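You operate a simulated robot arm through the tools that you are given. There is no shell and no other tool. Be economical: measure what you need, move in short steps, check, and stop when the job is done.

The job below is to be done with a simulated robot arm. You get a single attempt, and the scene is never put back.

JOB
Dampen the capping tray felt with flush, then park the pink cartridge on it.
Fine: the orange pad, wetted at the flush tin; pad back, tin lid on. Set down upright: pad, what you pick out. A coat counts when it lies all over at full strength: go over it till it gets no stronger.

The check looks at the end state, three seconds after you hand in, the way a careful person would. Anything else that was tipped, shoved, dropped, spilled or broken makes it a failure. A push-on lid holds only when it is set on centred and level and pressed home; a screw cap is set on level and turned clockwise until tight.

ROBOT AND FRAMES
A 7-joint arm with a two-finger parallel gripper, fixed in place. Base frame: the origin is at the foot of the arm, x ahead of it, y to its left, z up; the work surface is at about z = 80. Readings come in cm, degrees, newtons and seconds.
With the tool pointing down near the work surface it reaches from about 30 to 70 cm from the base axis. Its first joint turns from -66.0 to 66.0 degrees. Payload 1.57 kg.
The TCP is the grasp point between the finger pads, 3 cm short of the fingertips. In the tool frame z runs along the fingers and y along their closing line. The gripper opens to 11 cm. The fingers are 2.4 cm wide and 1.2 cm thick; the gripper's body (4.8 by 11.2 cm) begins 7.8 cm behind the TCP.
Orientation is told as [roll, pitch, yaw] about the base's x, y, z axes, in that order, counted from this pose: with the fingers straight down and closing along the base's y, the tool's x points along the base's -x, its y along +y and its z along -z.

CONTROLS
- The arm moves only by the tool nudge_tool. Its argument "targets" is a list of rows, each a list of 7 numbers: the shift along the base's x, y, z in cm, then the turn, a rotation vector about the base's x, y, z in rad, then the opening in per cent of the stroke, from 0 (shut) to 100 (fully open). In form: [[x, y, z, wx, wy, wz, hand], ...]. A call has 1 to 8 rows; each row shifts and turns the commanded pose from where the row before left it. Each row takes 0.2 s and may step no farther than 5 cm and 8.6 degrees from the row before; otherwise, or with a gripper value out of range, the whole call is refused. A pose out of reach is approached as far as the arm can. The call stops where the force on the tool passes 40 N (or 10 N more than at its start, if that is more) or the arm is blocked; 0.2 s more then pass. Each finger travels about 10.8 cm/s and halts on what it meets, pressing with about 37 N; the grip force reading is that of the motor and also rises with nothing between the fingers. The clock runs only during rows and for 0.2 s after the last one: add rows that do not move to give the fingers time. The reply holds the time, the measured pose of the TCP, the force on the tool along the base axes, the opening and the grip force, in the units named above and with some noise, with the torque about the TCP (base axes, N m) and any sound that the robot's microphone picked up.
- Cameras (640 x 400 px; columns grow to the right, rows downward): "scene" is fixed at [16.96, -39.71, 140.59]; the picture's right is [0.72, -0.69, 0.00], its down [-0.38, -0.40, -0.83] and it looks along [0.58, 0.60, -0.55] (base axes); focal length 343 px, centre (320, 200). "wrist" rides on the gripper at [7, 1.6, -14.1] in the tool frame; the picture's right is [-0.23, 0.97, 0.00], its down [-0.86, -0.20, -0.48] and it looks along [-0.47, -0.11, 0.88] (tool axes); focal length 222 px, centre (320, 200). There is no depth. A picture from a camera that has moved, and an enlarged one, comes with that camera's place and axes in the base frame and with its lens.
- capture(camera): a new picture of that camera. It takes no simulated time.
- inspect(camera, box): a new picture of the part [left, top, right, bottom] of that camera's present view, enlarged. It takes no simulated time.
- close_job(): hands the job in; it is judged then, once.

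Work in short steps. Places have to be worked out from the pictures, the camera data and where the tool is seen: move nearer, look again, correct. Check each grasp and each placing, and mend what went wrong. You have 120 turns and 68 pictures in all, those below and enlarged ones among them. Open the gripper and draw the arm clear of the work before you hand the job in, unless the task says otherwise; then end with one line.

The tools are called after ">>>" as name(argument=value, ...) on one line, values as JSON. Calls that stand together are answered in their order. nudge_tool: Moves the arm, as the interface text tells. Its arguments: {"type":"object","properties":{"targets":{"type":"array"}},"required":["targets"]} The other tools are called the same way: capture (camera) takes a picture; inspect (camera, box) takes an enlarged picture of a part of a camera's view; close_job () hands the job in.

At the start:

```text
clock: 0.0
ee_pos: [27.76, 19.0, 114.43]
ee_rot: [-0.1, 0.0, 0.0]
force: [-0.1, -0.2, 1.4]
wrist_torque: [-0.01, 0.02, -0.02]
gripper_width: 10.99
grip_force: 0.0
```

scene: 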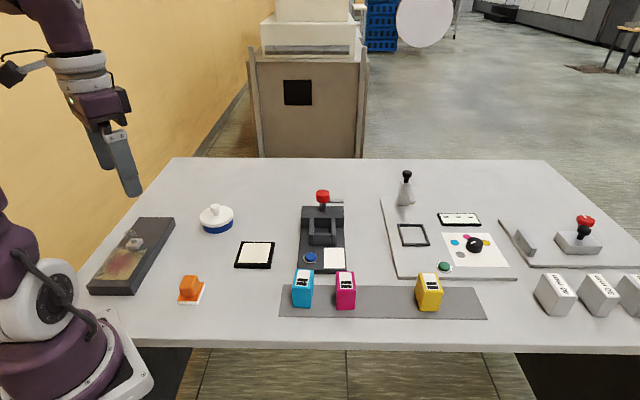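
wrist: 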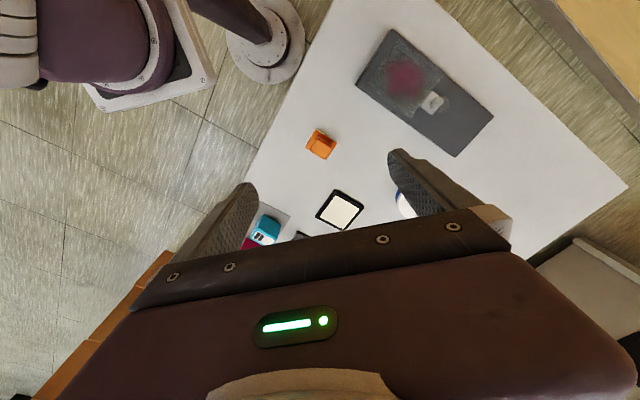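

I start by looking closer at the relevant parts of the table in the scene view.

>>> inspect(camera="scene", box=[80, 180, 300, 320])

>>> inspect(camera="scene", box=[270, 180, 490, 320])

```text
2.86 times, centred on (190, 250) of scene
camera zoom: at [16.96, -39.71, 140.59], right [0.72, -0.69, 0.0], down [-0.38, -0.4, -0.83], along [0.58, 0.6, -0.55], focal length 980 px, centre (691, 57)
```

zoom: 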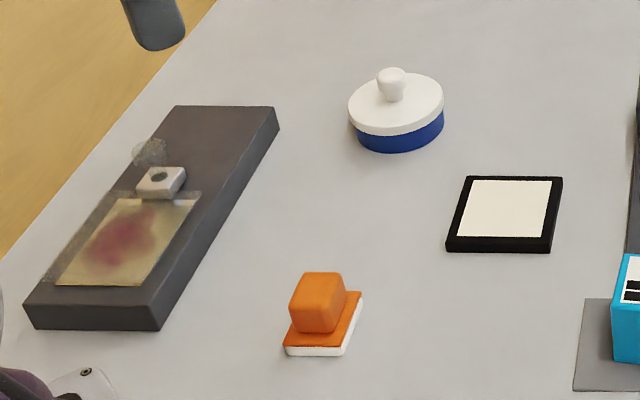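

```text
2.86 times, centred on (380, 250) of scene
camera zoom: at [16.96, -39.71, 140.59], right [0.72, -0.69, 0.0], down [-0.38, -0.4, -0.83], along [0.58, 0.6, -0.55], focal length 980 px, centre (149, 57)
```

zoom: 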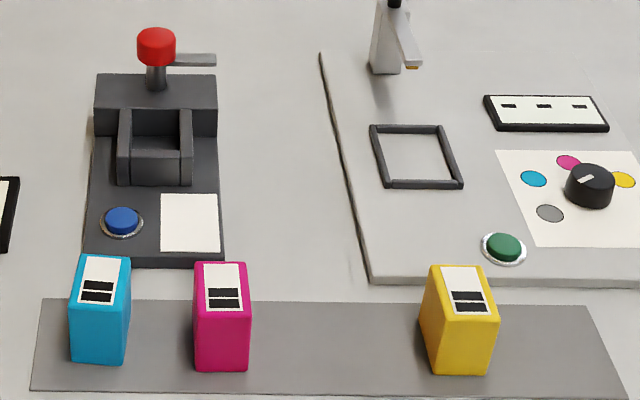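

The felt tray seems to be near (50.6, 18.8), the tin near (50, 37), the orange pad near (32.5, 17.6) and the pink cartridge near (56, -8). I'll move lower over the pad and look.

>>> nudge_tool(targets=[[2, -0.5, -4, 0, 0, 0, 100], [2, -0.5, -4, 0, 0, 0, 100], [1, -0.4, -4, 0, 0, 0, 100], [0, 0, 0, 0, 0, 0, 100]])

>>> capture(camera="wrist")

```text
clock: 1.0
ee_pos: [33.12, 17.58, 102.3]
ee_rot: [0.0, -0.1, 0.0]
force: [0.2, 1.1, -0.5]
wrist_torque: [-0.02, 0.03, -0.02]
gripper_width: 11.0
grip_force: 0.1
```

```text
63 pictures are left
camera wrist: at [26.06, 19.33, 116.51], right [0.23, 0.97, 0.0], down [0.86, -0.2, 0.48], along [0.47, -0.11, -0.88], focal length 222 px, centre (320, 200)
```

wrist: 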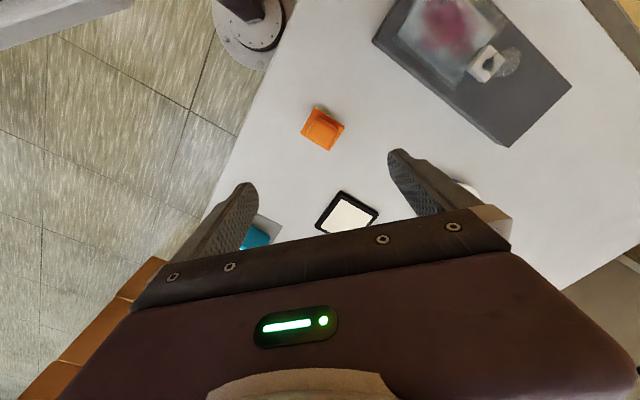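

>>> inspect(camera="wrist", box=[280, 90, 400, 240])

```text
2.67 times, centred on (340, 165) of wrist
camera zoom: at [26.06, 19.33, 116.51], right [0.23, 0.97, 0.0], down [0.86, -0.2, 0.48], along [0.47, -0.11, -0.88], focal length 592 px, centre (267, 293)
```

zoom: 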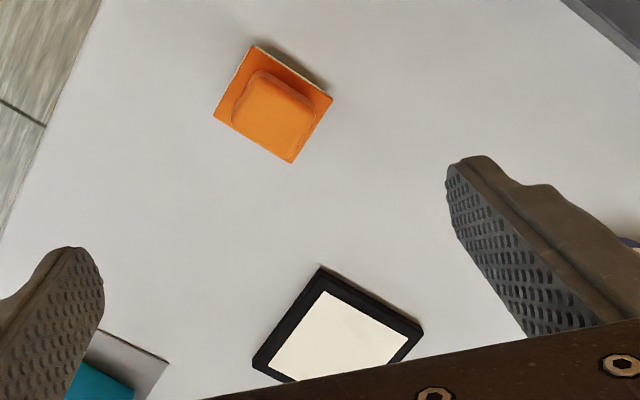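

The pad sits at about (33.0, 18.1), turned 45°, plate about 5.2 x 4.4 cm. The tray is at about (50.6, 18.8), also at 45°. Next I look at the tin from nearer.

>>> nudge_tool(targets=[[3, 3, 0, 0, 0, 0.14, 100], [3, 4, 0, 0, 0, 0.14, 100], [3, 4, 0, 0, 0, 0.14, 100], [1, 3, 0, 0, 0, 0.14, 100], [0, 1, 0, 0, 0, 0.14, 100], [0, 0, 0, 0, 0, 0.085, 100], [0, 0, 0, 0, 0, 0, 100]])

>>> capture(camera="wrist")

```text
clock: 2.6
ee_pos: [42.73, 32.53, 102.36]
ee_rot: [0.0, 0.0, 45.0]
force: [0.8, -0.4, 0.5]
wrist_torque: [-0.01, -0.05, 0.05]
gripper_width: 11.0
grip_force: 0.1
```

```text
61 pictures are left
camera wrist: at [36.71, 28.83, 116.54], right [-0.53, 0.85, 0.0], down [0.75, 0.46, 0.48], along [0.41, 0.25, -0.88], focal length 222 px, centre (320, 200)
```

wrist: 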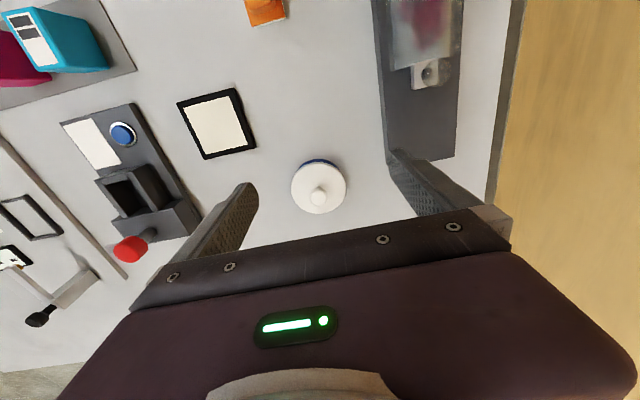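

>>> inspect(camera="wrist", box=[265, 140, 375, 225])

>>> inspect(camera="scene", box=[190, 195, 246, 240])

```text
4.71 times, centred on (320, 182) of wrist
camera zoom: at [36.71, 28.83, 116.54], right [-0.53, 0.85, 0.0], down [0.75, 0.46, 0.48], along [0.41, 0.25, -0.88], focal length 1045 px, centre (320, 282)
```

zoom: 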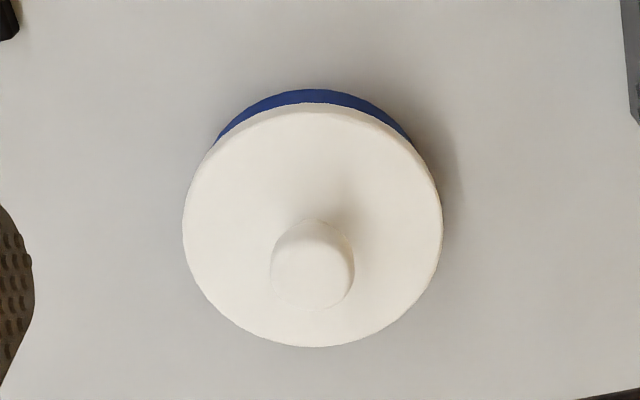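

```text
8.89 times, centred on (218, 218) of scene
camera zoom: at [16.96, -39.71, 140.59], right [0.72, -0.69, 0.0], down [-0.38, -0.4, -0.83], along [0.58, 0.6, -0.55], focal length 3047 px, centre (1227, 44)
```

zoom: 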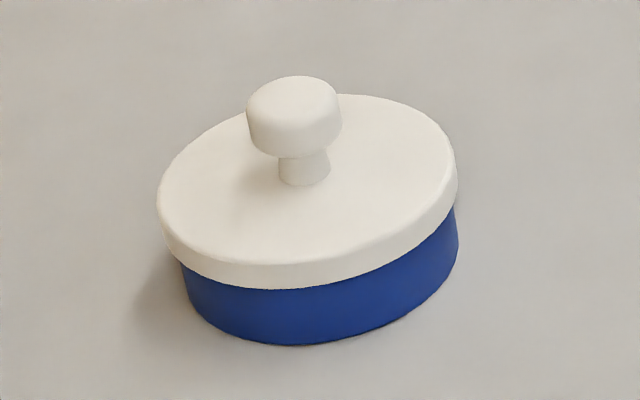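

The tin's lid centre is about (50.5, 36.95), knob top about z 86, knob 3 cm wide. I move above it and go down to z≈90, then check.

>>> nudge_tool(targets=[[4, 2.2, 0, 0, 0, 0, 100], [3.77, 2.2, -3, 0, 0, 0, 100], [0, 0, -4.5, 0, 0, 0, 100], [0, 0, -4.4, 0, 0, 0, 100], [0, 0, 0, 0, 0, 0, 100]])

>>> capture(camera="wrist")

```text
refused: row 2 steps farther than a row can; nothing moved
```

```text
58 pictures are left
camera wrist: at [36.71, 28.83, 116.54], right [-0.53, 0.85, 0.0], down [0.75, 0.46, 0.48], along [0.41, 0.25, -0.88], focal length 222 px, centre (320, 200)
```

wrist: 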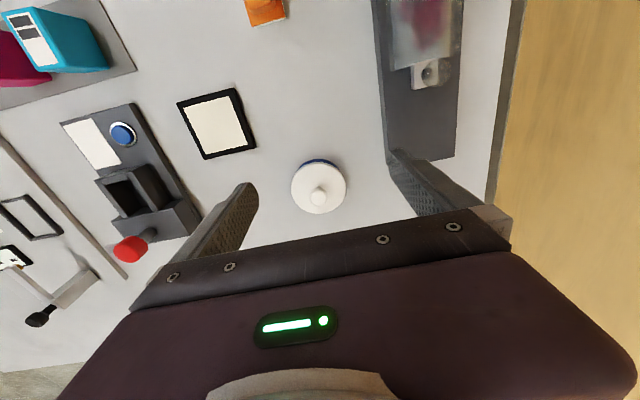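

The step was too large; I redo it with smaller rows.

>>> nudge_tool(targets=[[4, 2.2, 0, 0, 0, 0, 100], [3.77, 2.2, 0, 0, 0, 0, 100], [0, 0, -4.5, 0, 0, 0, 100], [0, 0, -4.4, 0, 0, 0, 100], [0, 0, -3, 0, 0, 0, 100], [0, 0, 0, 0, 0, 0, 100]])

>>> capture(camera="wrist")

```text
clock: 4.0
ee_pos: [50.37, 36.97, 90.72]
ee_rot: [-0.1, 0.1, 45.0]
force: [-0.1, -0.6, 0.1]
wrist_torque: [0.0, 0.02, 0.01]
gripper_width: 10.99
grip_force: 0.0
```

```text
57 pictures are left
camera wrist: at [44.22, 33.21, 104.88], right [-0.53, 0.85, 0.0], down [0.75, 0.46, 0.48], along [0.41, 0.25, -0.88], focal length 222 px, centre (320, 200)
```

wrist: 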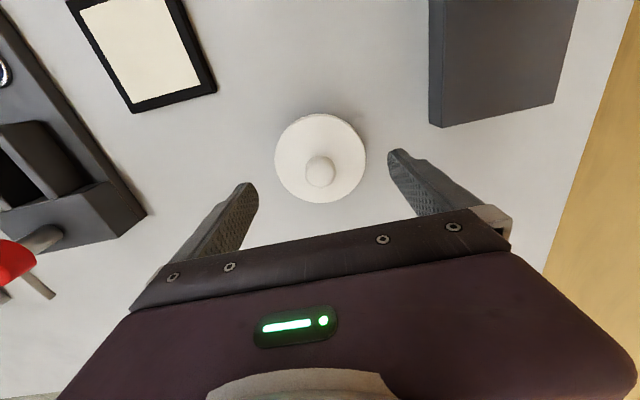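

The knob is centred under the tool. I lower to z 86.9 and close on it.

>>> nudge_tool(targets=[[0.1, 0, -2, 0, 0, 0, 100], [0, 0, -1.8, 0, 0, 0, 100], [0, 0, 0, 0, 0, 0, 60], [0, 0, 0, 0, 0, 0, 30], [0, 0, 0, 0, 0, 0, 0], [0, 0, 0, 0, 0, 0, 0]])

>>> capture(camera="wrist")

```text
clock: 5.4
ee_pos: [50.52, 37.12, 86.75]
ee_rot: [0.0, 0.1, 45.0]
force: [1.4, 0.3, -2.5]
wrist_torque: [0.03, -0.04, 0.03]
gripper_width: 2.68
grip_force: 37.2
```

```text
56 pictures are left
camera wrist: at [44.48, 33.4, 100.97], right [-0.53, 0.85, 0.0], down [0.75, 0.46, 0.48], along [0.41, 0.25, -0.88], focal length 222 px, centre (320, 200)
```

wrist: 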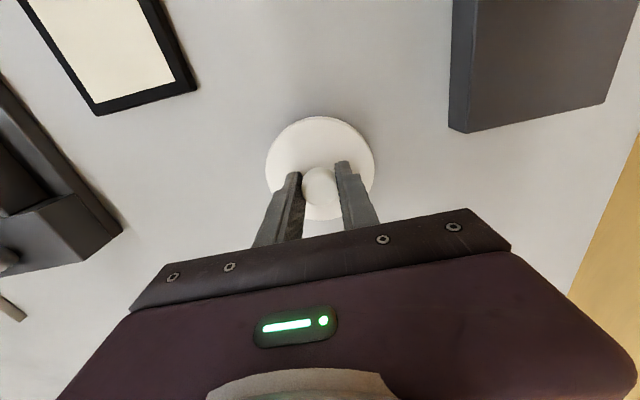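

The knob is gripped (2.7 cm wide). I pull straight up.

>>> nudge_tool(targets=[[0, 0, 0.5, 0, 0, 0, 0], [0, 0, 0.5, 0, 0, 0, 0], [0, 0, 1, 0, 0, 0, 0], [0, 0, 2, 0, 0, 0, 0], [0, 0, 3, 0, 0, 0, 0], [0, 0, 0, 0, 0, 0, 0]])

>>> inspect(camera="scene", box=[150, 140, 290, 240])

```text
clock: 6.8
ee_pos: [50.64, 37.01, 93.54]
ee_rot: [0.0, 0.1, 45.0]
force: [0.1, -0.7, 0.1]
wrist_torque: [-0.03, -0.02, -0.01]
gripper_width: 2.65
grip_force: 37.3
heard: snap
```

```text
4.00 times, centred on (220, 190) of scene
camera zoom: at [16.96, -39.71, 140.59], right [0.72, -0.69, 0.0], down [-0.38, -0.4, -0.83], along [0.58, 0.6, -0.55], focal length 1371 px, centre (720, 240)
```

zoom: 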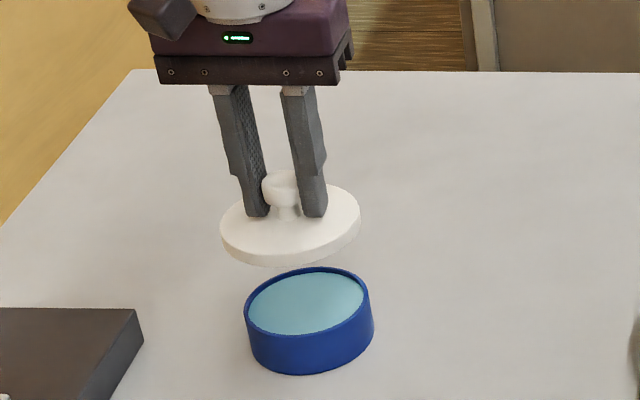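

Lid is off with a snap, and the tin shows a light-blue flush close to the rim. I carry the lid to the free spot near (40, 26).

>>> nudge_tool(targets=[[-3, -3, 0, 0, 0, 0, 0], [-3, -3, 0, 0, 0, 0, 0], [-3, -3, 0, 0, 0, 0, 0], [-1.6, -2, 0, 0, 0, 0, 0], [0, 0, -3, 0, 0, 0, 0], [0, 0, -3, 0, 0, 0, 0], [0, 0, -1.5, 0, 0, 0, 0], [0, 0, 0, 0, 0, 0, 0]])

>>> capture(camera="scene")

```text
clock: 8.6
ee_pos: [39.98, 26.02, 86.08]
ee_rot: [0.0, 0.0, 44.9]
force: [-0.4, 0.2, -0.8]
wrist_torque: [-0.01, 0.0, -0.01]
gripper_width: 2.63
grip_force: 36.8
```

```text
54 pictures are left
```

scene: 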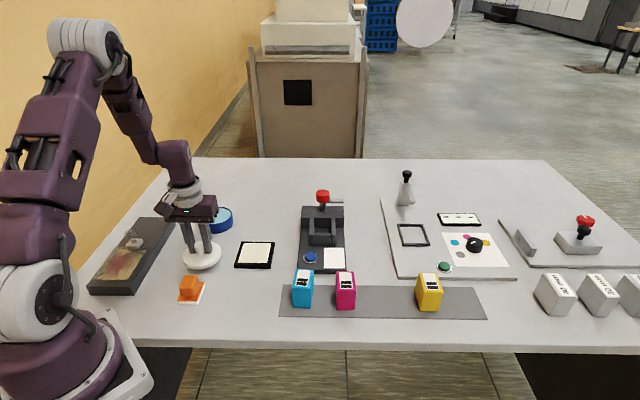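

The lid is over free table. I lower gently until I feel contact.

>>> nudge_tool(targets=[[0, 0, -0.4, 0, 0, 0, 0], [0, 0, -0.4, 0, 0, 0, 0], [0, 0, -0.3, 0, 0, 0, 0], [0, 0, -0.3, 0, 0, 0, 0]])

```text
clock: 9.6
ee_pos: [40.04, 26.14, 84.73]
ee_rot: [0.0, 0.0, 44.9]
force: [0.2, -0.5, 0.6]
wrist_torque: [0.03, -0.01, 0.02]
gripper_width: 2.64
grip_force: 37.0
```

>>> nudge_tool(targets=[[0, 0, -0.15, 0, 0, 0, 0], [0, 0, -0.15, 0, 0, 0, 0]])

>>> inspect(camera="scene", box=[165, 220, 245, 280])

```text
clock: 10.2
ee_pos: [40.12, 26.04, 84.63]
ee_rot: [0.0, 0.0, 45.1]
force: [0.2, 0.1, -0.2]
wrist_torque: [-0.03, 0.01, 0.0]
gripper_width: 2.65
grip_force: 36.9
```

```text
6.67 times, centred on (205, 250) of scene
camera zoom: at [16.96, -39.71, 140.59], right [0.72, -0.69, 0.0], down [-0.38, -0.4, -0.83], along [0.58, 0.6, -0.55], focal length 2286 px, centre (1087, -133)
```

zoom: 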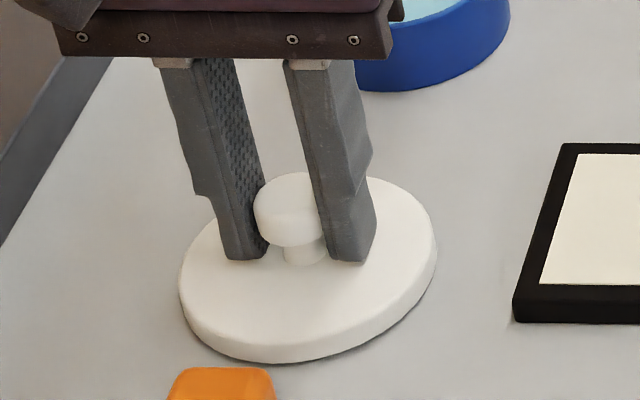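

Still no firm contact, though close. I continue in tiny steps.

>>> nudge_tool(targets=[[0, 0, -0.2, 0, 0, 0, 0], [0, 0, -0.2, 0, 0, 0, 0]])

```text
clock: 10.8
ee_pos: [40.03, 26.01, 84.14]
ee_rot: [0.1, 0.0, 44.9]
force: [1.1, 0.9, -0.1]
wrist_torque: [0.0, 0.0, -0.03]
gripper_width: 2.66
grip_force: 36.6
```

>>> nudge_tool(targets=[[0, 0, -0.15, 0, 0, 0, 0], [0, 0, -0.15, 0, 0, 0, 0]])

```text
clock: 11.4
ee_pos: [40.02, 25.92, 83.84]
ee_rot: [-0.1, 0.0, 44.9]
force: [-0.2, 0.0, -0.4]
wrist_torque: [0.01, -0.01, -0.01]
gripper_width: 2.64
grip_force: 36.8
```

>>> nudge_tool(targets=[[0, 0, -0.15, 0, 0, 0, 0], [0, 0, -0.15, 0, 0, 0, 0]])

>>> inspect(camera="scene", box=[165, 220, 245, 280])

```text
clock: 12.0
ee_pos: [39.98, 26.04, 83.57]
ee_rot: [0.0, 0.0, 45.0]
force: [-6.9, -3.0, 29.3]
wrist_torque: [0.02, 0.14, 0.02]
gripper_width: 2.64
grip_force: 37.0
```

```text
6.67 times, centred on (205, 250) of scene
camera zoom: at [16.9, -39.74, 140.59], right [0.72, -0.69, 0.0], down [-0.38, -0.4, -0.83], along [0.58, 0.6, -0.55], focal length 2286 px, centre (1087, -133)
```

zoom: 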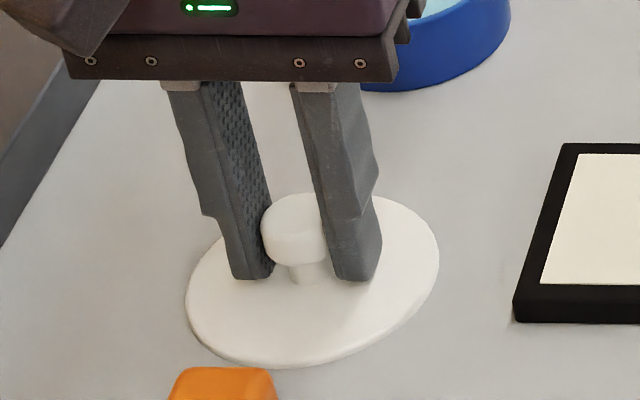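

Contact at z≈83.6 with the lid level on the table. I ease off slightly, open and rise.

>>> nudge_tool(targets=[[0, 0, 0.15, 0, 0, 0, 0], [0, 0, 0, 0, 0, 0, 60], [0, 0, 0, 0, 0, 0, 60], [0, 0, 3, 0, 0, 0, 60], [0, 0, 4, 0, 0, 0, 100], [0, 0, 4, 0, 0, 0, 100], [0, 0, 0, 0, 0, 0, 100]])

>>> capture(camera="wrist")

```text
clock: 13.6
ee_pos: [40.09, 25.98, 94.42]
ee_rot: [0.0, 0.0, 45.0]
force: [-0.3, 0.6, 0.4]
wrist_torque: [-0.01, 0.0, 0.02]
gripper_width: 10.99
grip_force: 0.0
```

```text
51 pictures are left
camera wrist: at [34.02, 22.21, 108.7], right [-0.53, 0.85, 0.0], down [0.75, 0.46, 0.48], along [0.41, 0.25, -0.88], focal length 222 px, centre (320, 200)
```

wrist: 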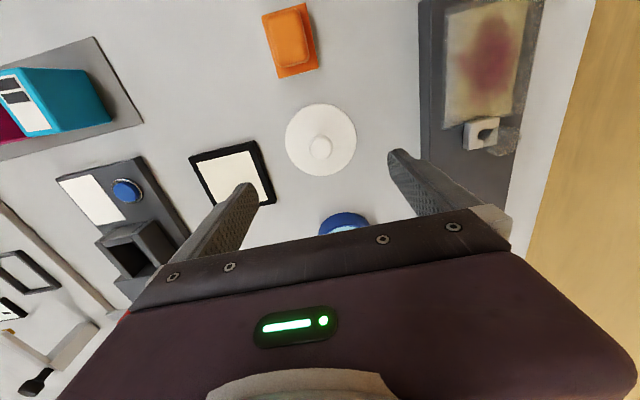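

The lid lies flat at (40, 26). Now I move over the orange pad at about (33, 18).

>>> nudge_tool(targets=[[-3, -3, 0, 0, 0, 0, 100], [-3, -3.5, 0, 0, 0, 0, 100], [-1.1, -1.5, -2, 0, 0, 0, 100], [0, 0, 0, 0, 0, 0, 100]])

>>> inspect(camera="wrist", box=[220, 80, 420, 240])

>>> inspect(camera="scene", box=[160, 260, 240, 320])

```text
clock: 14.6
ee_pos: [32.73, 17.86, 92.77]
ee_rot: [0.1, 0.0, 45.0]
force: [0.5, 0.4, 0.6]
wrist_torque: [0.03, 0.0, -0.04]
gripper_width: 10.99
grip_force: 0.0
```

```text
2.50 times, centred on (320, 160) of wrist
camera zoom: at [26.69, 14.18, 106.89], right [-0.53, 0.85, 0.0], down [0.75, 0.46, 0.48], along [0.41, 0.25, -0.88], focal length 555 px, centre (320, 300)
```

zoom: 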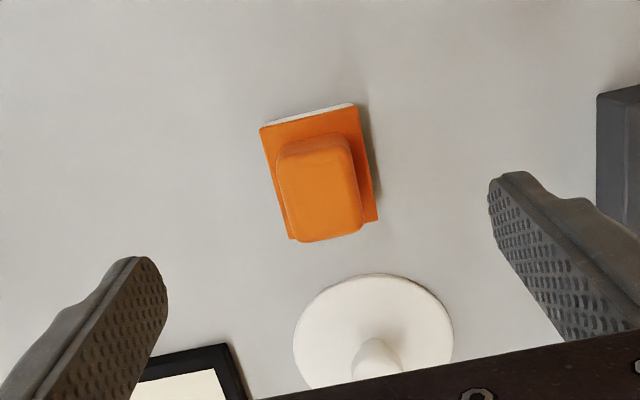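

```text
6.67 times, centred on (200, 290) of scene
camera zoom: at [16.96, -39.71, 140.59], right [0.72, -0.69, 0.0], down [-0.38, -0.4, -0.83], along [0.58, 0.6, -0.55], focal length 2286 px, centre (1120, -400)
```

zoom: 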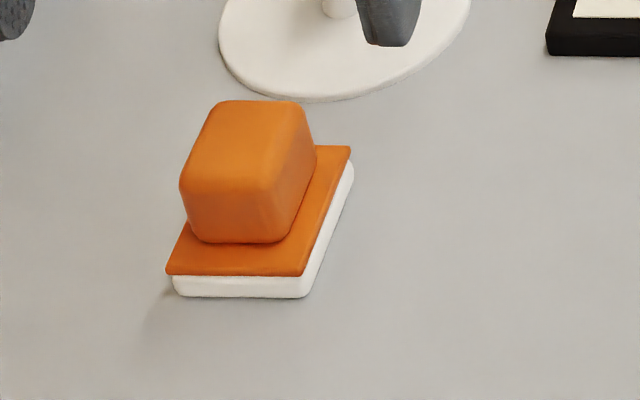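

The handle is at (32.8, 17.9), aligned with the gripper at 45°, its top near z 83.4. I lower to z 84.3 and grip it.

>>> nudge_tool(targets=[[0.1, 0.05, -4, 0, 0, 0, 100], [0, 0, -3, 0, 0, 0, 100], [0, 0, -1.4, 0, 0, 0, 100], [0, 0, 0, 0, 0, 0, 60], [0, 0, 0, 0, 0, 0, 40], [0, 0, 0, 0, 0, 0, 0], [0, 0, 0, 0, 0, 0, 0]])

>>> inspect(camera="scene", box=[160, 260, 240, 320])

```text
clock: 16.2
ee_pos: [33.16, 18.15, 84.18]
ee_rot: [-0.1, 0.0, 45.0]
force: [0.4, 0.8, -0.5]
wrist_torque: [-0.01, 0.0, 0.01]
gripper_width: 4.41
grip_force: 37.0
```

```text
6.67 times, centred on (200, 290) of scene
camera zoom: at [16.96, -39.71, 140.59], right [0.72, -0.69, 0.0], down [-0.38, -0.4, -0.83], along [0.58, 0.6, -0.55], focal length 2286 px, centre (1120, -400)
```

zoom: 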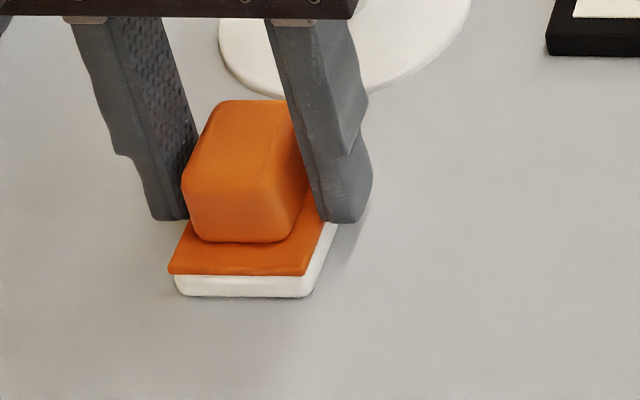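

The pad is held. I lift it and carry it to the tin.

>>> nudge_tool(targets=[[0, 0, 2, 0, 0, 0, 0], [0, 0, 4, 0, 0, 0, 0], [0, 0, 3, 0, 0, 0, 0], [3.2, 3.5, 0, 0, 0, 0, 0], [3.2, 3.5, 0, 0, 0, 0, 0], [3.2, 3.5, 0, 0, 0, 0, 0], [3.2, 3.5, 0, 0, 0, 0, 0], [3.2, 3.5, 0, 0, 0, 0, 0]])

>>> nudge_tool(targets=[[1.3, 1.3, 0, 0, 0, 0, 0], [0, 0, 0, 0, 0, 0, 0]])

>>> capture(camera="wrist")

>>> inspect(camera="scene", box=[170, 160, 270, 240])

```text
clock: 18.0
ee_pos: [48.73, 35.56, 92.91]
ee_rot: [0.0, 0.1, 45.0]
force: [-0.3, -0.7, -1.2]
wrist_torque: [-0.02, 0.05, -0.01]
gripper_width: 4.4
grip_force: 36.9
```

```text
clock: 18.6
ee_pos: [50.35, 37.1, 92.9]
ee_rot: [0.0, 0.0, 45.0]
force: [0.2, -0.2, -1.3]
wrist_torque: [0.01, 0.01, -0.02]
gripper_width: 4.38
grip_force: 36.4
```

```text
47 pictures are left
camera wrist: at [44.2, 33.28, 107.16], right [-0.53, 0.85, 0.0], down [0.75, 0.46, 0.48], along [0.41, 0.25, -0.88], focal length 222 px, centre (320, 200)
```

wrist: 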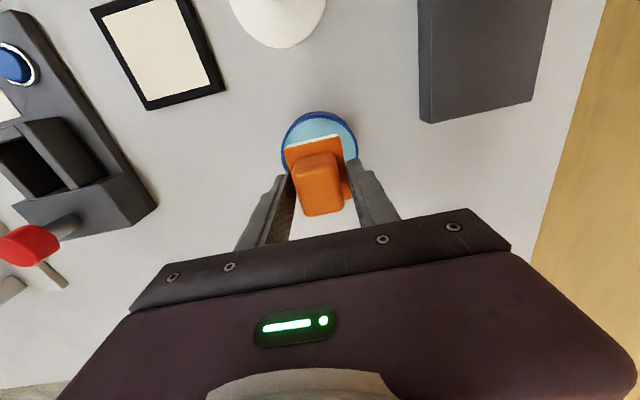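

```text
5.00 times, centred on (220, 200) of scene
camera zoom: at [16.96, -39.71, 140.59], right [0.72, -0.69, 0.0], down [-0.38, -0.4, -0.83], along [0.58, 0.6, -0.55], focal length 1714 px, centre (820, 200)
```

zoom: 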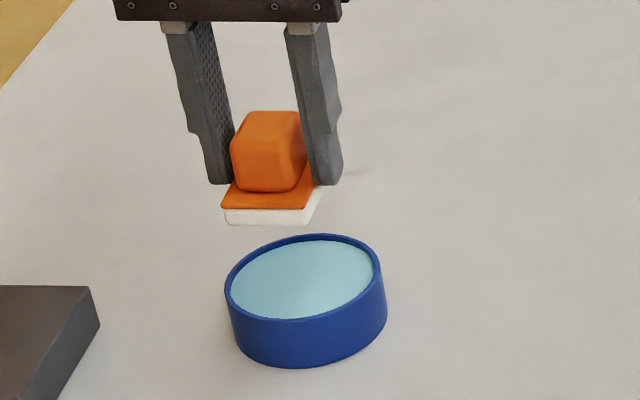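

The pad is over the tin; rim is about z 83.1, flush just below it. Pad bottom is 4.2 below the TCP, so I lower toward TCP z≈86.9 in small steps, watching force.

>>> nudge_tool(targets=[[0.1, -0.1, -3, 0, 0, 0, 0], [0, 0, -2, 0, 0, 0, 0], [0, 0, -0.6, 0, 0, 0, 0], [0, 0, -0.3, 0, 0, 0, 0], [0, 0, 0, 0, 0, 0, 0]])

>>> inspect(camera="scene", box=[170, 160, 270, 240])

```text
clock: 19.8
ee_pos: [50.37, 36.84, 87.32]
ee_rot: [0.0, -0.1, 44.9]
force: [-0.8, -0.8, 4.5]
wrist_torque: [0.01, 0.05, 0.01]
gripper_width: 4.37
grip_force: 37.1
```

```text
5.00 times, centred on (220, 200) of scene
camera zoom: at [16.95, -39.72, 140.59], right [0.72, -0.69, 0.0], down [-0.38, -0.4, -0.83], along [0.58, 0.6, -0.55], focal length 1714 px, centre (820, 200)
```

zoom: 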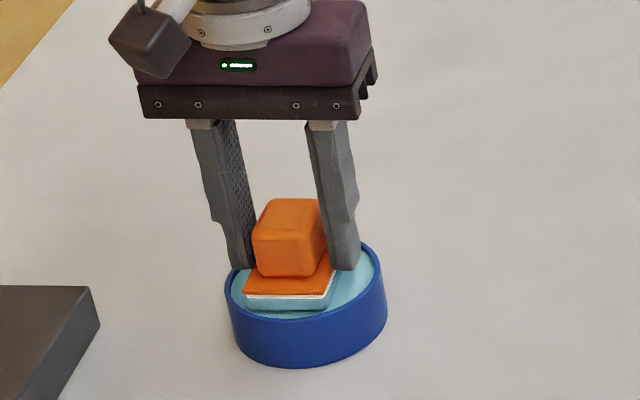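

The pad touches the flush surface with about 5 N and is turning bluish. I press very slightly more and dwell, then lift and look.

>>> nudge_tool(targets=[[0, 0, -0.05, 0, 0, 0, 0], [0, 0, 0, 0, 0, 0, 0], [0, 0, 0, 0, 0, 0, 0], [0, 0, 0, 0, 0, 0, 0], [0, 0, 0, 0, 0, 0, 0], [0, 0, 0, 0, 0, 0, 0], [0, 0, 0, 0, 0, 0, 0]])

>>> nudge_tool(targets=[[0, 0, 1, 0, 0, 0, 0], [0, 0, 3, 0, 0, 0, 0], [0, 0, 3, 0, 0, 0, 0], [0, 0, 0, 0, 0, 0, 0]])

>>> inspect(camera="scene", box=[170, 160, 270, 240])

```text
clock: 21.4
ee_pos: [50.47, 36.82, 87.37]
ee_rot: [0.0, -0.1, 45.0]
force: [0.7, 3.4, 12.1]
wrist_torque: [0.08, 0.05, -0.01]
gripper_width: 4.41
grip_force: 36.7
```

```text
clock: 22.4
ee_pos: [50.57, 36.75, 94.3]
ee_rot: [0.1, -0.1, 45.0]
force: [0.0, 0.0, -0.8]
wrist_torque: [0.04, 0.02, -0.02]
gripper_width: 4.37
grip_force: 36.9
```

```text
5.00 times, centred on (220, 200) of scene
camera zoom: at [16.96, -39.71, 140.59], right [0.72, -0.69, 0.0], down [-0.38, -0.4, -0.83], along [0.58, 0.6, -0.55], focal length 1714 px, centre (820, 200)
```

zoom: 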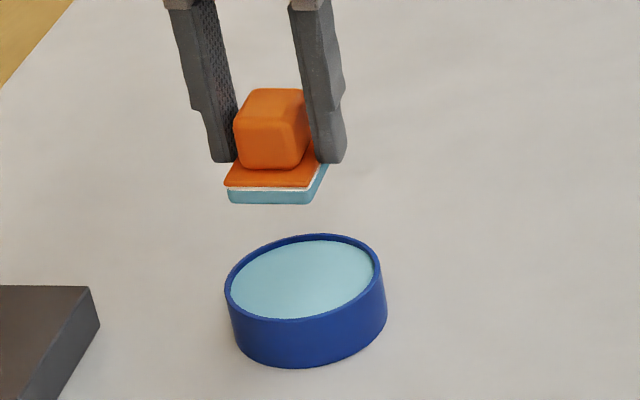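

The pad is wet. I carry it over to the tray and look.

>>> nudge_tool(targets=[[0, -4.5, 0, 0, 0, 0, 0], [0, -4.5, 0, 0, 0, 0, 0], [0, -4.5, 0, 0, 0, 0, 0], [0, -4.5, 0, 0, 0, 0, 0], [0, 0, 0, 0, 0, 0, 0]])

>>> inspect(camera="wrist", box=[220, 80, 420, 240])

>>> inspect(camera="scene", box=[210, 215, 300, 280])

```text
clock: 23.6
ee_pos: [50.39, 18.81, 94.55]
ee_rot: [0.0, 0.0, 45.0]
force: [-0.3, -0.1, -1.2]
wrist_torque: [0.01, 0.0, 0.0]
gripper_width: 4.42
grip_force: 37.4
```

```text
2.50 times, centred on (320, 160) of wrist
camera zoom: at [44.38, 14.96, 108.69], right [-0.53, 0.85, 0.0], down [0.75, 0.46, 0.48], along [0.41, 0.25, -0.88], focal length 555 px, centre (320, 300)
```

zoom: 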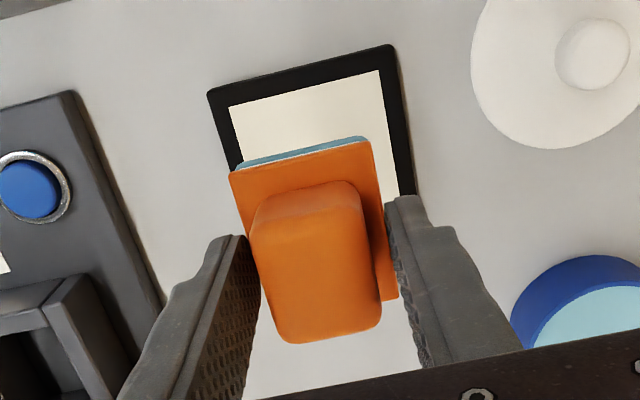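

```text
6.15 times, centred on (255, 248) of scene
camera zoom: at [16.96, -39.71, 140.59], right [0.72, -0.69, 0.0], down [-0.38, -0.4, -0.83], along [0.58, 0.6, -0.55], focal length 2110 px, centre (720, -92)
```

zoom: 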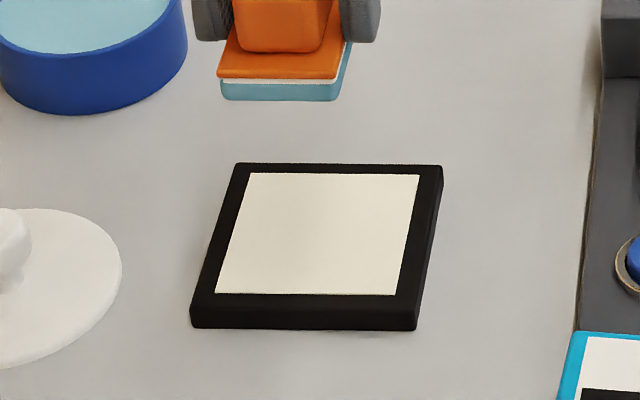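

The felt is about 7.2 cm square, centred near (50.5, 18.8), flush top around z 81. I lower the pad over the centre to just above the felt and verify.

>>> nudge_tool(targets=[[0.25, 0.15, -4, 0, 0, 0, 0], [0, 0, -3, 0, 0, 0, 0], [0, 0, -1.3, 0, 0, 0, 0], [0, 0, 0, 0, 0, 0, 0]])

>>> inspect(camera="scene", box=[210, 215, 300, 280])

```text
clock: 24.6
ee_pos: [50.77, 19.09, 85.9]
ee_rot: [0.0, 0.0, 45.0]
force: [0.0, 1.0, -0.2]
wrist_torque: [-0.04, 0.0, -0.01]
gripper_width: 4.38
grip_force: 37.3
```

```text
6.15 times, centred on (255, 248) of scene
camera zoom: at [16.96, -39.71, 140.59], right [0.72, -0.69, 0.0], down [-0.38, -0.4, -0.83], along [0.58, 0.6, -0.55], focal length 2110 px, centre (720, -92)
```

zoom: 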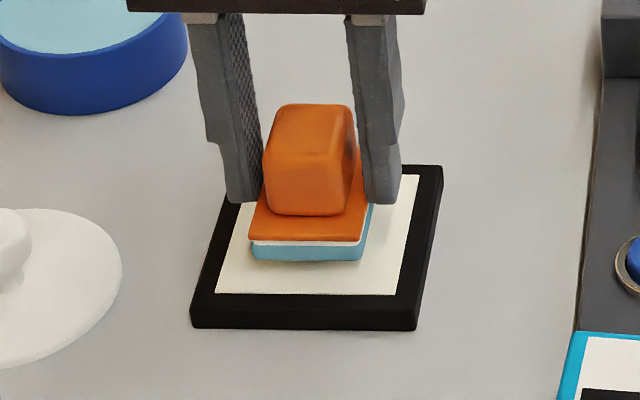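

Pad is centred in v and about 0.4 toward the back. I press down gently at the centre for first contact.

>>> nudge_tool(targets=[[0, 0, -0.3, 0, 0, 0, 0], [0, 0, -0.2, 0, 0, 0, 0], [0, 0, 0, 0, 0, 0, 0]])

```text
clock: 25.4
ee_pos: [50.83, 19.14, 85.53]
ee_rot: [0.0, 0.0, 44.9]
force: [-0.5, 0.3, -0.3]
wrist_torque: [0.01, -0.01, -0.02]
gripper_width: 4.4
grip_force: 37.1
```

>>> nudge_tool(targets=[[0, 0, -0.12, 0, 0, 0, 0], [0, 0, -0.12, 0, 0, 0, 0]])

```text
clock: 26.0
ee_pos: [50.79, 19.11, 85.24]
ee_rot: [0.0, -0.1, 45.1]
force: [-3.2, 0.5, 5.2]
wrist_torque: [0.08, 0.01, 0.0]
gripper_width: 4.38
grip_force: 37.0
```

Contact with about 6 N. I now dab the four quarters by lifting 0.5, shifting and pressing again, then look.

>>> nudge_tool(targets=[[0, 0, 0.5, 0, 0, 0, 0], [-2.0, -0.1, 0, 0, 0, 0, 0], [0, 0, -0.5, 0, 0, 0, 0], [0, 0, 0, 0, 0, 0, 0]])

>>> inspect(camera="scene", box=[210, 215, 300, 280])

```text
clock: 27.0
ee_pos: [48.59, 18.89, 85.27]
ee_rot: [0.0, 0.0, 45.0]
force: [-0.3, 0.2, -1.5]
wrist_torque: [-0.03, -0.04, 0.0]
gripper_width: 4.38
grip_force: 37.1
```

```text
6.15 times, centred on (255, 248) of scene
camera zoom: at [16.96, -39.71, 140.59], right [0.72, -0.69, 0.0], down [-0.38, -0.4, -0.83], along [0.58, 0.6, -0.55], focal length 2110 px, centre (720, -92)
```

zoom: 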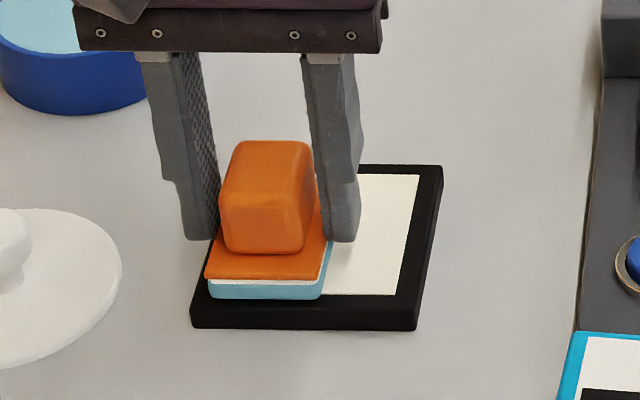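

The pad reaches the front-left corner but isn't pressing yet. I press a bit more.

>>> nudge_tool(targets=[[0.05, 0.05, -0.1, 0, 0, 0, 0], [0, 0, -0.05, 0, 0, 0, 0], [0, 0, 0, 0, 0, 0, 0]])

```text
clock: 27.8
ee_pos: [48.68, 18.97, 85.23]
ee_rot: [0.1, -0.1, 45.0]
force: [-8.1, 0.2, 35.5]
wrist_torque: [0.0, 0.33, 0.01]
gripper_width: 4.39
grip_force: 37.1
```

That is firm (35 N). I lift and look at what the felt took.

>>> nudge_tool(targets=[[0, 0, 0.5, 0, 0, 0, 0], [0, 0, 4, 0, 0, 0, 0], [3, 3, 3, 0, 0, 0, 0], [0, 0, 0, 0, 0, 0, 0]])

>>> inspect(camera="scene", box=[210, 215, 300, 280])

```text
refused: row 3 steps farther than a row can; nothing moved
```

```text
6.15 times, centred on (255, 248) of scene
camera zoom: at [16.88, -39.73, 140.6], right [0.72, -0.69, 0.0], down [-0.38, -0.4, -0.83], along [0.58, 0.6, -0.55], focal length 2110 px, centre (720, -92)
```

zoom: 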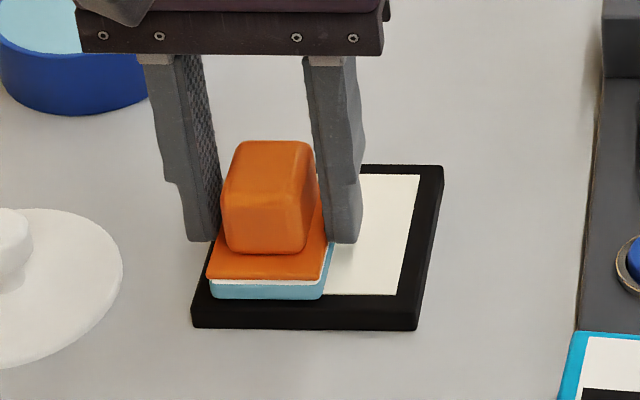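

I redo the lift with allowed steps, moving back so the felt is seen.

>>> nudge_tool(targets=[[0, 0, 0.5, 0, 0, 0, 0], [0, 0, 4, 0, 0, 0, 0], [2.5, 2.5, 3, 0, 0, 0, 0], [0, 0, 0, 0, 0, 0, 0]])

>>> inspect(camera="scene", box=[210, 215, 300, 280])

```text
clock: 28.8
ee_pos: [51.36, 21.58, 92.66]
ee_rot: [0.1, 0.1, 44.8]
force: [-0.1, 0.4, -1.2]
wrist_torque: [-0.01, 0.03, -0.03]
gripper_width: 4.39
grip_force: 37.2
```

```text
6.15 times, centred on (255, 248) of scene
camera zoom: at [16.96, -39.71, 140.59], right [0.72, -0.69, 0.0], down [-0.38, -0.4, -0.83], along [0.58, 0.6, -0.55], focal length 2110 px, centre (720, -92)
```

zoom: 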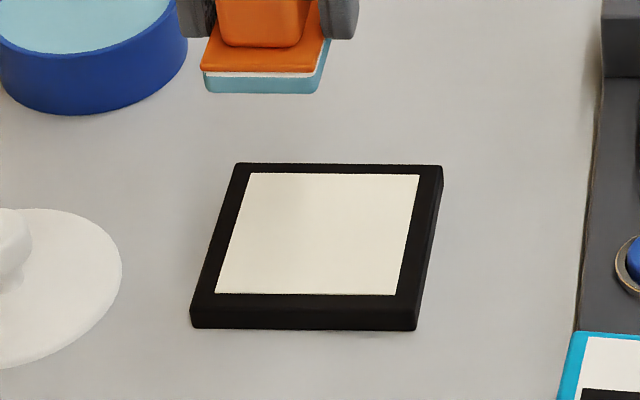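

Pressing alone left no mark, so it needs strokes. I return to the front-left corner of the felt, touch lightly, then stroke.

>>> nudge_tool(targets=[[-2.55, -2.6, -2, 0, 0, 0, 0], [0, 0, -3, 0, 0, 0, 0], [0, 0, -2, 0, 0, 0, 0], [0, 0, -0.3, 0, 0, 0, 0], [0, 0, 0, 0, 0, 0, 0]])

>>> nudge_tool(targets=[[0, 0, -0.1, 0, 0, 0, 0], [0, 0, 0, 0, 0, 0, 0]])

```text
clock: 30.0
ee_pos: [48.47, 19.04, 85.32]
ee_rot: [0.1, 0.0, 45.0]
force: [0.6, 0.2, -0.4]
wrist_torque: [0.01, -0.04, -0.01]
gripper_width: 4.4
grip_force: 36.9
```

```text
clock: 30.6
ee_pos: [48.68, 18.95, 85.19]
ee_rot: [-0.1, -0.1, 45.1]
force: [-5.7, 3.4, 16.7]
wrist_torque: [0.17, 0.1, -0.01]
gripper_width: 4.38
grip_force: 37.0
```

Contact at 17 N. I make a slow stroke sideways across the front and back.

>>> nudge_tool(targets=[[0.46, -0.46, 0.02, 0, 0, 0, 0], [0.46, -0.46, 0, 0, 0, 0, 0], [0.46, -0.46, 0, 0, 0, 0, 0], [0.46, -0.46, 0, 0, 0, 0, 0]])

>>> inspect(camera="scene", box=[210, 215, 300, 280])

```text
clock: 31.6
ee_pos: [50.5, 17.07, 85.23]
ee_rot: [-0.1, 0.0, 44.9]
force: [-6.6, 6.9, 13.4]
wrist_torque: [0.41, 0.11, 0.17]
gripper_width: 4.37
grip_force: 37.1
```

```text
6.15 times, centred on (255, 248) of scene
camera zoom: at [16.92, -39.7, 140.6], right [0.72, -0.69, 0.0], down [-0.38, -0.4, -0.83], along [0.58, 0.6, -0.55], focal length 2110 px, centre (720, -92)
```

zoom: 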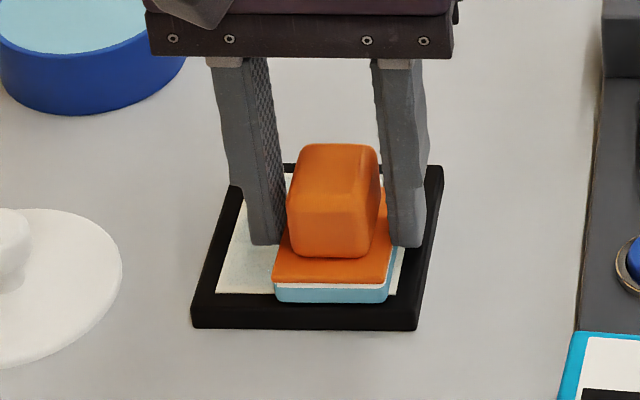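

The tray stays put and the felt is tinting. I extend slightly right, step back, and stroke leftward.

>>> nudge_tool(targets=[[0.2, -0.2, 0, 0, 0, 0, 0], [0.42, 0.42, 0, 0, 0, 0, 0], [0.42, 0.42, 0, 0, 0, 0, 0], [-0.51, 0.51, 0, 0, 0, 0, 0], [-0.51, 0.51, 0, 0, 0, 0, 0], [-0.51, 0.51, 0, 0, 0, 0, 0], [-0.51, 0.51, 0, 0, 0, 0, 0], [0.42, 0.42, 0, 0, 0, 0, 0]])

```text
clock: 33.4
ee_pos: [49.94, 20.02, 85.16]
ee_rot: [0.0, 0.0, 44.9]
force: [0.0, 0.3, -0.6]
wrist_torque: [0.0, 0.02, 0.0]
gripper_width: 4.39
grip_force: 36.6
```

Contact was lost a little at the end; I press down slightly to regain it.

>>> nudge_tool(targets=[[0, 0, -0.07, 0, 0, 0, 0], [0, 0, 0, 0, 0, 0, 0]])

```text
clock: 34.0
ee_pos: [50.02, 20.02, 85.21]
ee_rot: [0.0, 0.0, 45.0]
force: [3.9, -0.8, 3.5]
wrist_torque: [-0.06, -0.12, -0.03]
gripper_width: 4.37
grip_force: 36.8
```

Light contact regained. I go to the back row and stroke to the right, pressing slightly more.

>>> nudge_tool(targets=[[0.53, 0.53, -0.03, 0, 0, 0, 0], [0.48, -0.48, 0, 0, 0, 0, 0], [0.48, -0.48, 0, 0, 0, 0, 0], [0.48, -0.48, 0, 0, 0, 0, 0], [0.48, -0.48, 0, 0, 0, 0, 0]])

>>> inspect(camera="scene", box=[210, 215, 300, 280])

```text
clock: 35.2
ee_pos: [52.46, 18.69, 85.24]
ee_rot: [0.1, -0.1, 45.1]
force: [-13.5, 14.2, 26.1]
wrist_torque: [0.51, 0.65, -0.12]
gripper_width: 4.4
grip_force: 37.1
```

```text
6.15 times, centred on (255, 248) of scene
camera zoom: at [16.89, -39.69, 140.61], right [0.72, -0.69, 0.0], down [-0.38, -0.4, -0.83], along [0.58, 0.6, -0.55], focal length 2110 px, centre (720, -92)
```

zoom: 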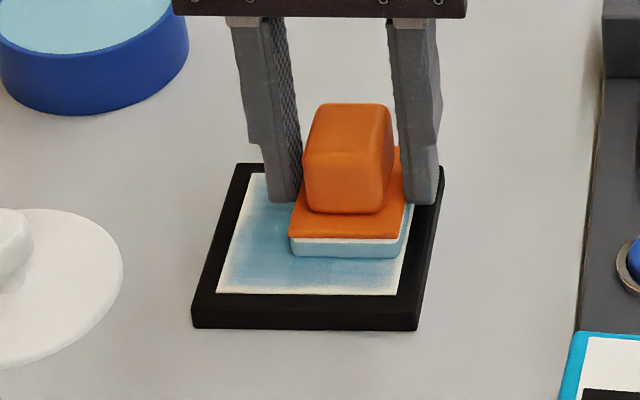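

A clear coat is forming; edges are lighter. I go over the perimeter with a little overrun: forward along the right edge, then left along the front.

>>> nudge_tool(targets=[[-0.48, -0.48, 0.03, 0, 0, 0, 0], [-0.48, -0.48, 0, 0, 0, 0, 0], [-0.48, -0.48, 0, 0, 0, 0, 0], [-0.48, -0.48, 0, 0, 0, 0, 0], [-0.53, 0.53, 0, 0, 0, 0, 0], [-0.53, 0.53, 0, 0, 0, 0, 0], [-0.53, 0.53, 0, 0, 0, 0, 0], [-0.53, 0.53, 0, 0, 0, 0, 0]])

```text
clock: 37.0
ee_pos: [48.42, 18.89, 85.04]
ee_rot: [-0.1, 0.1, 45.0]
force: [8.0, -6.4, 11.7]
wrist_torque: [-0.21, -0.33, -0.04]
gripper_width: 4.4
grip_force: 37.3
```

Still in contact at 12 N. I continue along the left edge to the back, then across the back.

>>> nudge_tool(targets=[[0.53, 0.53, 0, 0, 0, 0, 0], [0.53, 0.53, 0, 0, 0, 0, 0], [0.53, 0.53, 0, 0, 0, 0, 0], [0.53, 0.53, 0, 0, 0, 0, 0], [0.53, -0.53, 0, 0, 0, 0, 0], [0.53, -0.53, 0, 0, 0, 0, 0], [0.53, -0.53, 0, 0, 0, 0, 0], [0.53, -0.53, 0, 0, 0, 0, 0]])

>>> nudge_tool(targets=[[0, 0, 2, 0, 0, 0, 0], [0, 0, 3, 0, 0, 0, 0], [2.5, 2.5, 1, 0, 0, 0, 0], [0, 0, 0, 0, 0, 0, 0]])

>>> inspect(camera="scene", box=[210, 215, 300, 280])

```text
clock: 38.8
ee_pos: [52.51, 18.88, 85.09]
ee_rot: [0.0, 0.0, 44.9]
force: [0.0, 0.4, -0.8]
wrist_torque: [-0.02, -0.01, -0.02]
gripper_width: 4.39
grip_force: 37.1
```

```text
clock: 39.8
ee_pos: [55.17, 21.57, 91.35]
ee_rot: [0.0, 0.0, 45.0]
force: [0.8, 0.1, -0.4]
wrist_torque: [0.01, -0.04, 0.02]
gripper_width: 4.4
grip_force: 36.8
```

```text
6.15 times, centred on (255, 248) of scene
camera zoom: at [16.96, -39.71, 140.59], right [0.72, -0.69, 0.0], down [-0.38, -0.4, -0.83], along [0.58, 0.6, -0.55], focal length 2110 px, centre (720, -92)
```

zoom: 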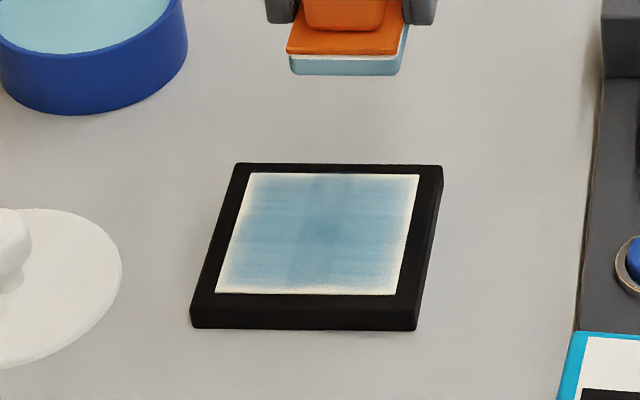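

The coat is on but pale at the edges and the pad looks spent. I re-wet at the tin.

>>> nudge_tool(targets=[[-1.2, 3.8, 0, 0, 0, 0, 0], [-1.2, 3.8, 0, 0, 0, 0, 0], [-1.2, 3.8, 0, 0, 0, 0, 0], [-1.1, 3.8, 0, 0, 0, 0, 0], [0, 0, -2, 0, 0, 0, 0], [0, 0, -1.5, 0, 0, 0, 0], [0, 0, 0, 0, 0, 0, 0]])

>>> nudge_tool(targets=[[0, 0, -0.3, 0, 0, 0, 0], [0, 0, -0.15, 0, 0, 0, 0], [0, 0, 0, 0, 0, 0, 0]])

```text
clock: 41.4
ee_pos: [50.45, 36.41, 87.52]
ee_rot: [0.0, 0.1, 45.0]
force: [0.1, -0.5, -1.1]
wrist_torque: [0.0, -0.01, 0.02]
gripper_width: 4.41
grip_force: 36.9
```

```text
clock: 42.2
ee_pos: [50.41, 36.55, 87.33]
ee_rot: [-0.1, 0.0, 45.1]
force: [-0.2, 0.5, 0.1]
wrist_torque: [0.04, 0.01, 0.0]
gripper_width: 4.4
grip_force: 37.7
```

>>> nudge_tool(targets=[[0, 0.2, -0.1, 0, 0, 0, 0], [0, 0, -0.05, 0, 0, 0, 0], [0, 0, 0, 0, 0, 0, 0], [0, 0, 0, 0, 0, 0, 0]])

```text
clock: 43.2
ee_pos: [50.33, 36.72, 86.99]
ee_rot: [0.0, -0.1, 45.0]
force: [-0.8, -0.9, 5.1]
wrist_torque: [-0.1, 0.15, 0.02]
gripper_width: 4.41
grip_force: 37.1
```

Wetting contact of about 6 N. I dwell, lift and carry it back above the tray centre.

>>> nudge_tool(targets=[[0, 0, 0, 0, 0, 0, 0], [0, 0, 0, 0, 0, 0, 0], [0, 0, 3, 0, 0, 0, 0], [0, 0, 1.5, 0, 0, 0, 0], [0, -4.5, 0, 0, 0, 0, 0], [0, -4.5, 0, 0, 0, 0, 0], [0, -4.5, 0, 0, 0, 0, 0], [0.15, -4.4, 0, 0, 0, 0, 0]])

>>> nudge_tool(targets=[[0, 0, -4, 0, 0, 0, 0], [0, 0, -2, 0, 0, 0, 0], [0, 0, 0, 0, 0, 0, 0]])

>>> inspect(camera="scene", box=[210, 215, 300, 280])

```text
clock: 45.0
ee_pos: [50.47, 18.75, 91.58]
ee_rot: [0.0, 0.0, 45.0]
force: [0.2, -0.7, -0.9]
wrist_torque: [0.02, -0.01, 0.0]
gripper_width: 4.37
grip_force: 37.2
```

```text
clock: 45.8
ee_pos: [50.42, 18.73, 85.53]
ee_rot: [0.0, 0.0, 45.1]
force: [-1.0, -0.7, -0.2]
wrist_torque: [0.01, 0.0, 0.0]
gripper_width: 4.37
grip_force: 37.3
```

```text
6.15 times, centred on (255, 248) of scene
camera zoom: at [16.96, -39.71, 140.59], right [0.72, -0.69, 0.0], down [-0.38, -0.4, -0.83], along [0.58, 0.6, -0.55], focal length 2110 px, centre (720, -92)
```

zoom: 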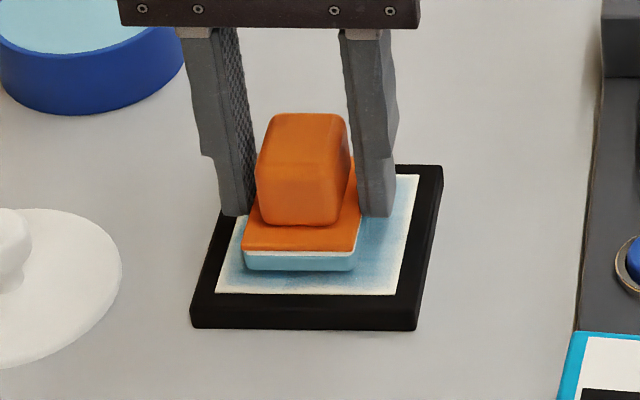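

The pad's true centre is about 0.4 left of what I assumed, so edges to the right need more overrun. I lower to contact.

>>> nudge_tool(targets=[[0.46, -0.08, -0.25, 0, 0, 0, 0], [0, 0, -0.15, 0, 0, 0, 0], [0, 0, 0, 0, 0, 0, 0]])

```text
clock: 46.6
ee_pos: [51.0, 18.73, 85.2]
ee_rot: [0.0, 0.0, 45.1]
force: [0.3, 0.3, -0.8]
wrist_torque: [0.0, 0.0, 0.01]
gripper_width: 4.41
grip_force: 37.1
```

>>> nudge_tool(targets=[[0, 0, -0.1, 0, 0, 0, 0], [0, 0, -0.06, 0, 0, 0, 0], [0, 0, 0, 0, 0, 0, 0]])

```text
clock: 47.4
ee_pos: [50.89, 18.75, 85.04]
ee_rot: [0.0, -0.1, 45.1]
force: [-0.9, 0.5, 9.5]
wrist_torque: [-0.18, 0.29, -0.03]
gripper_width: 4.39
grip_force: 37.4
```

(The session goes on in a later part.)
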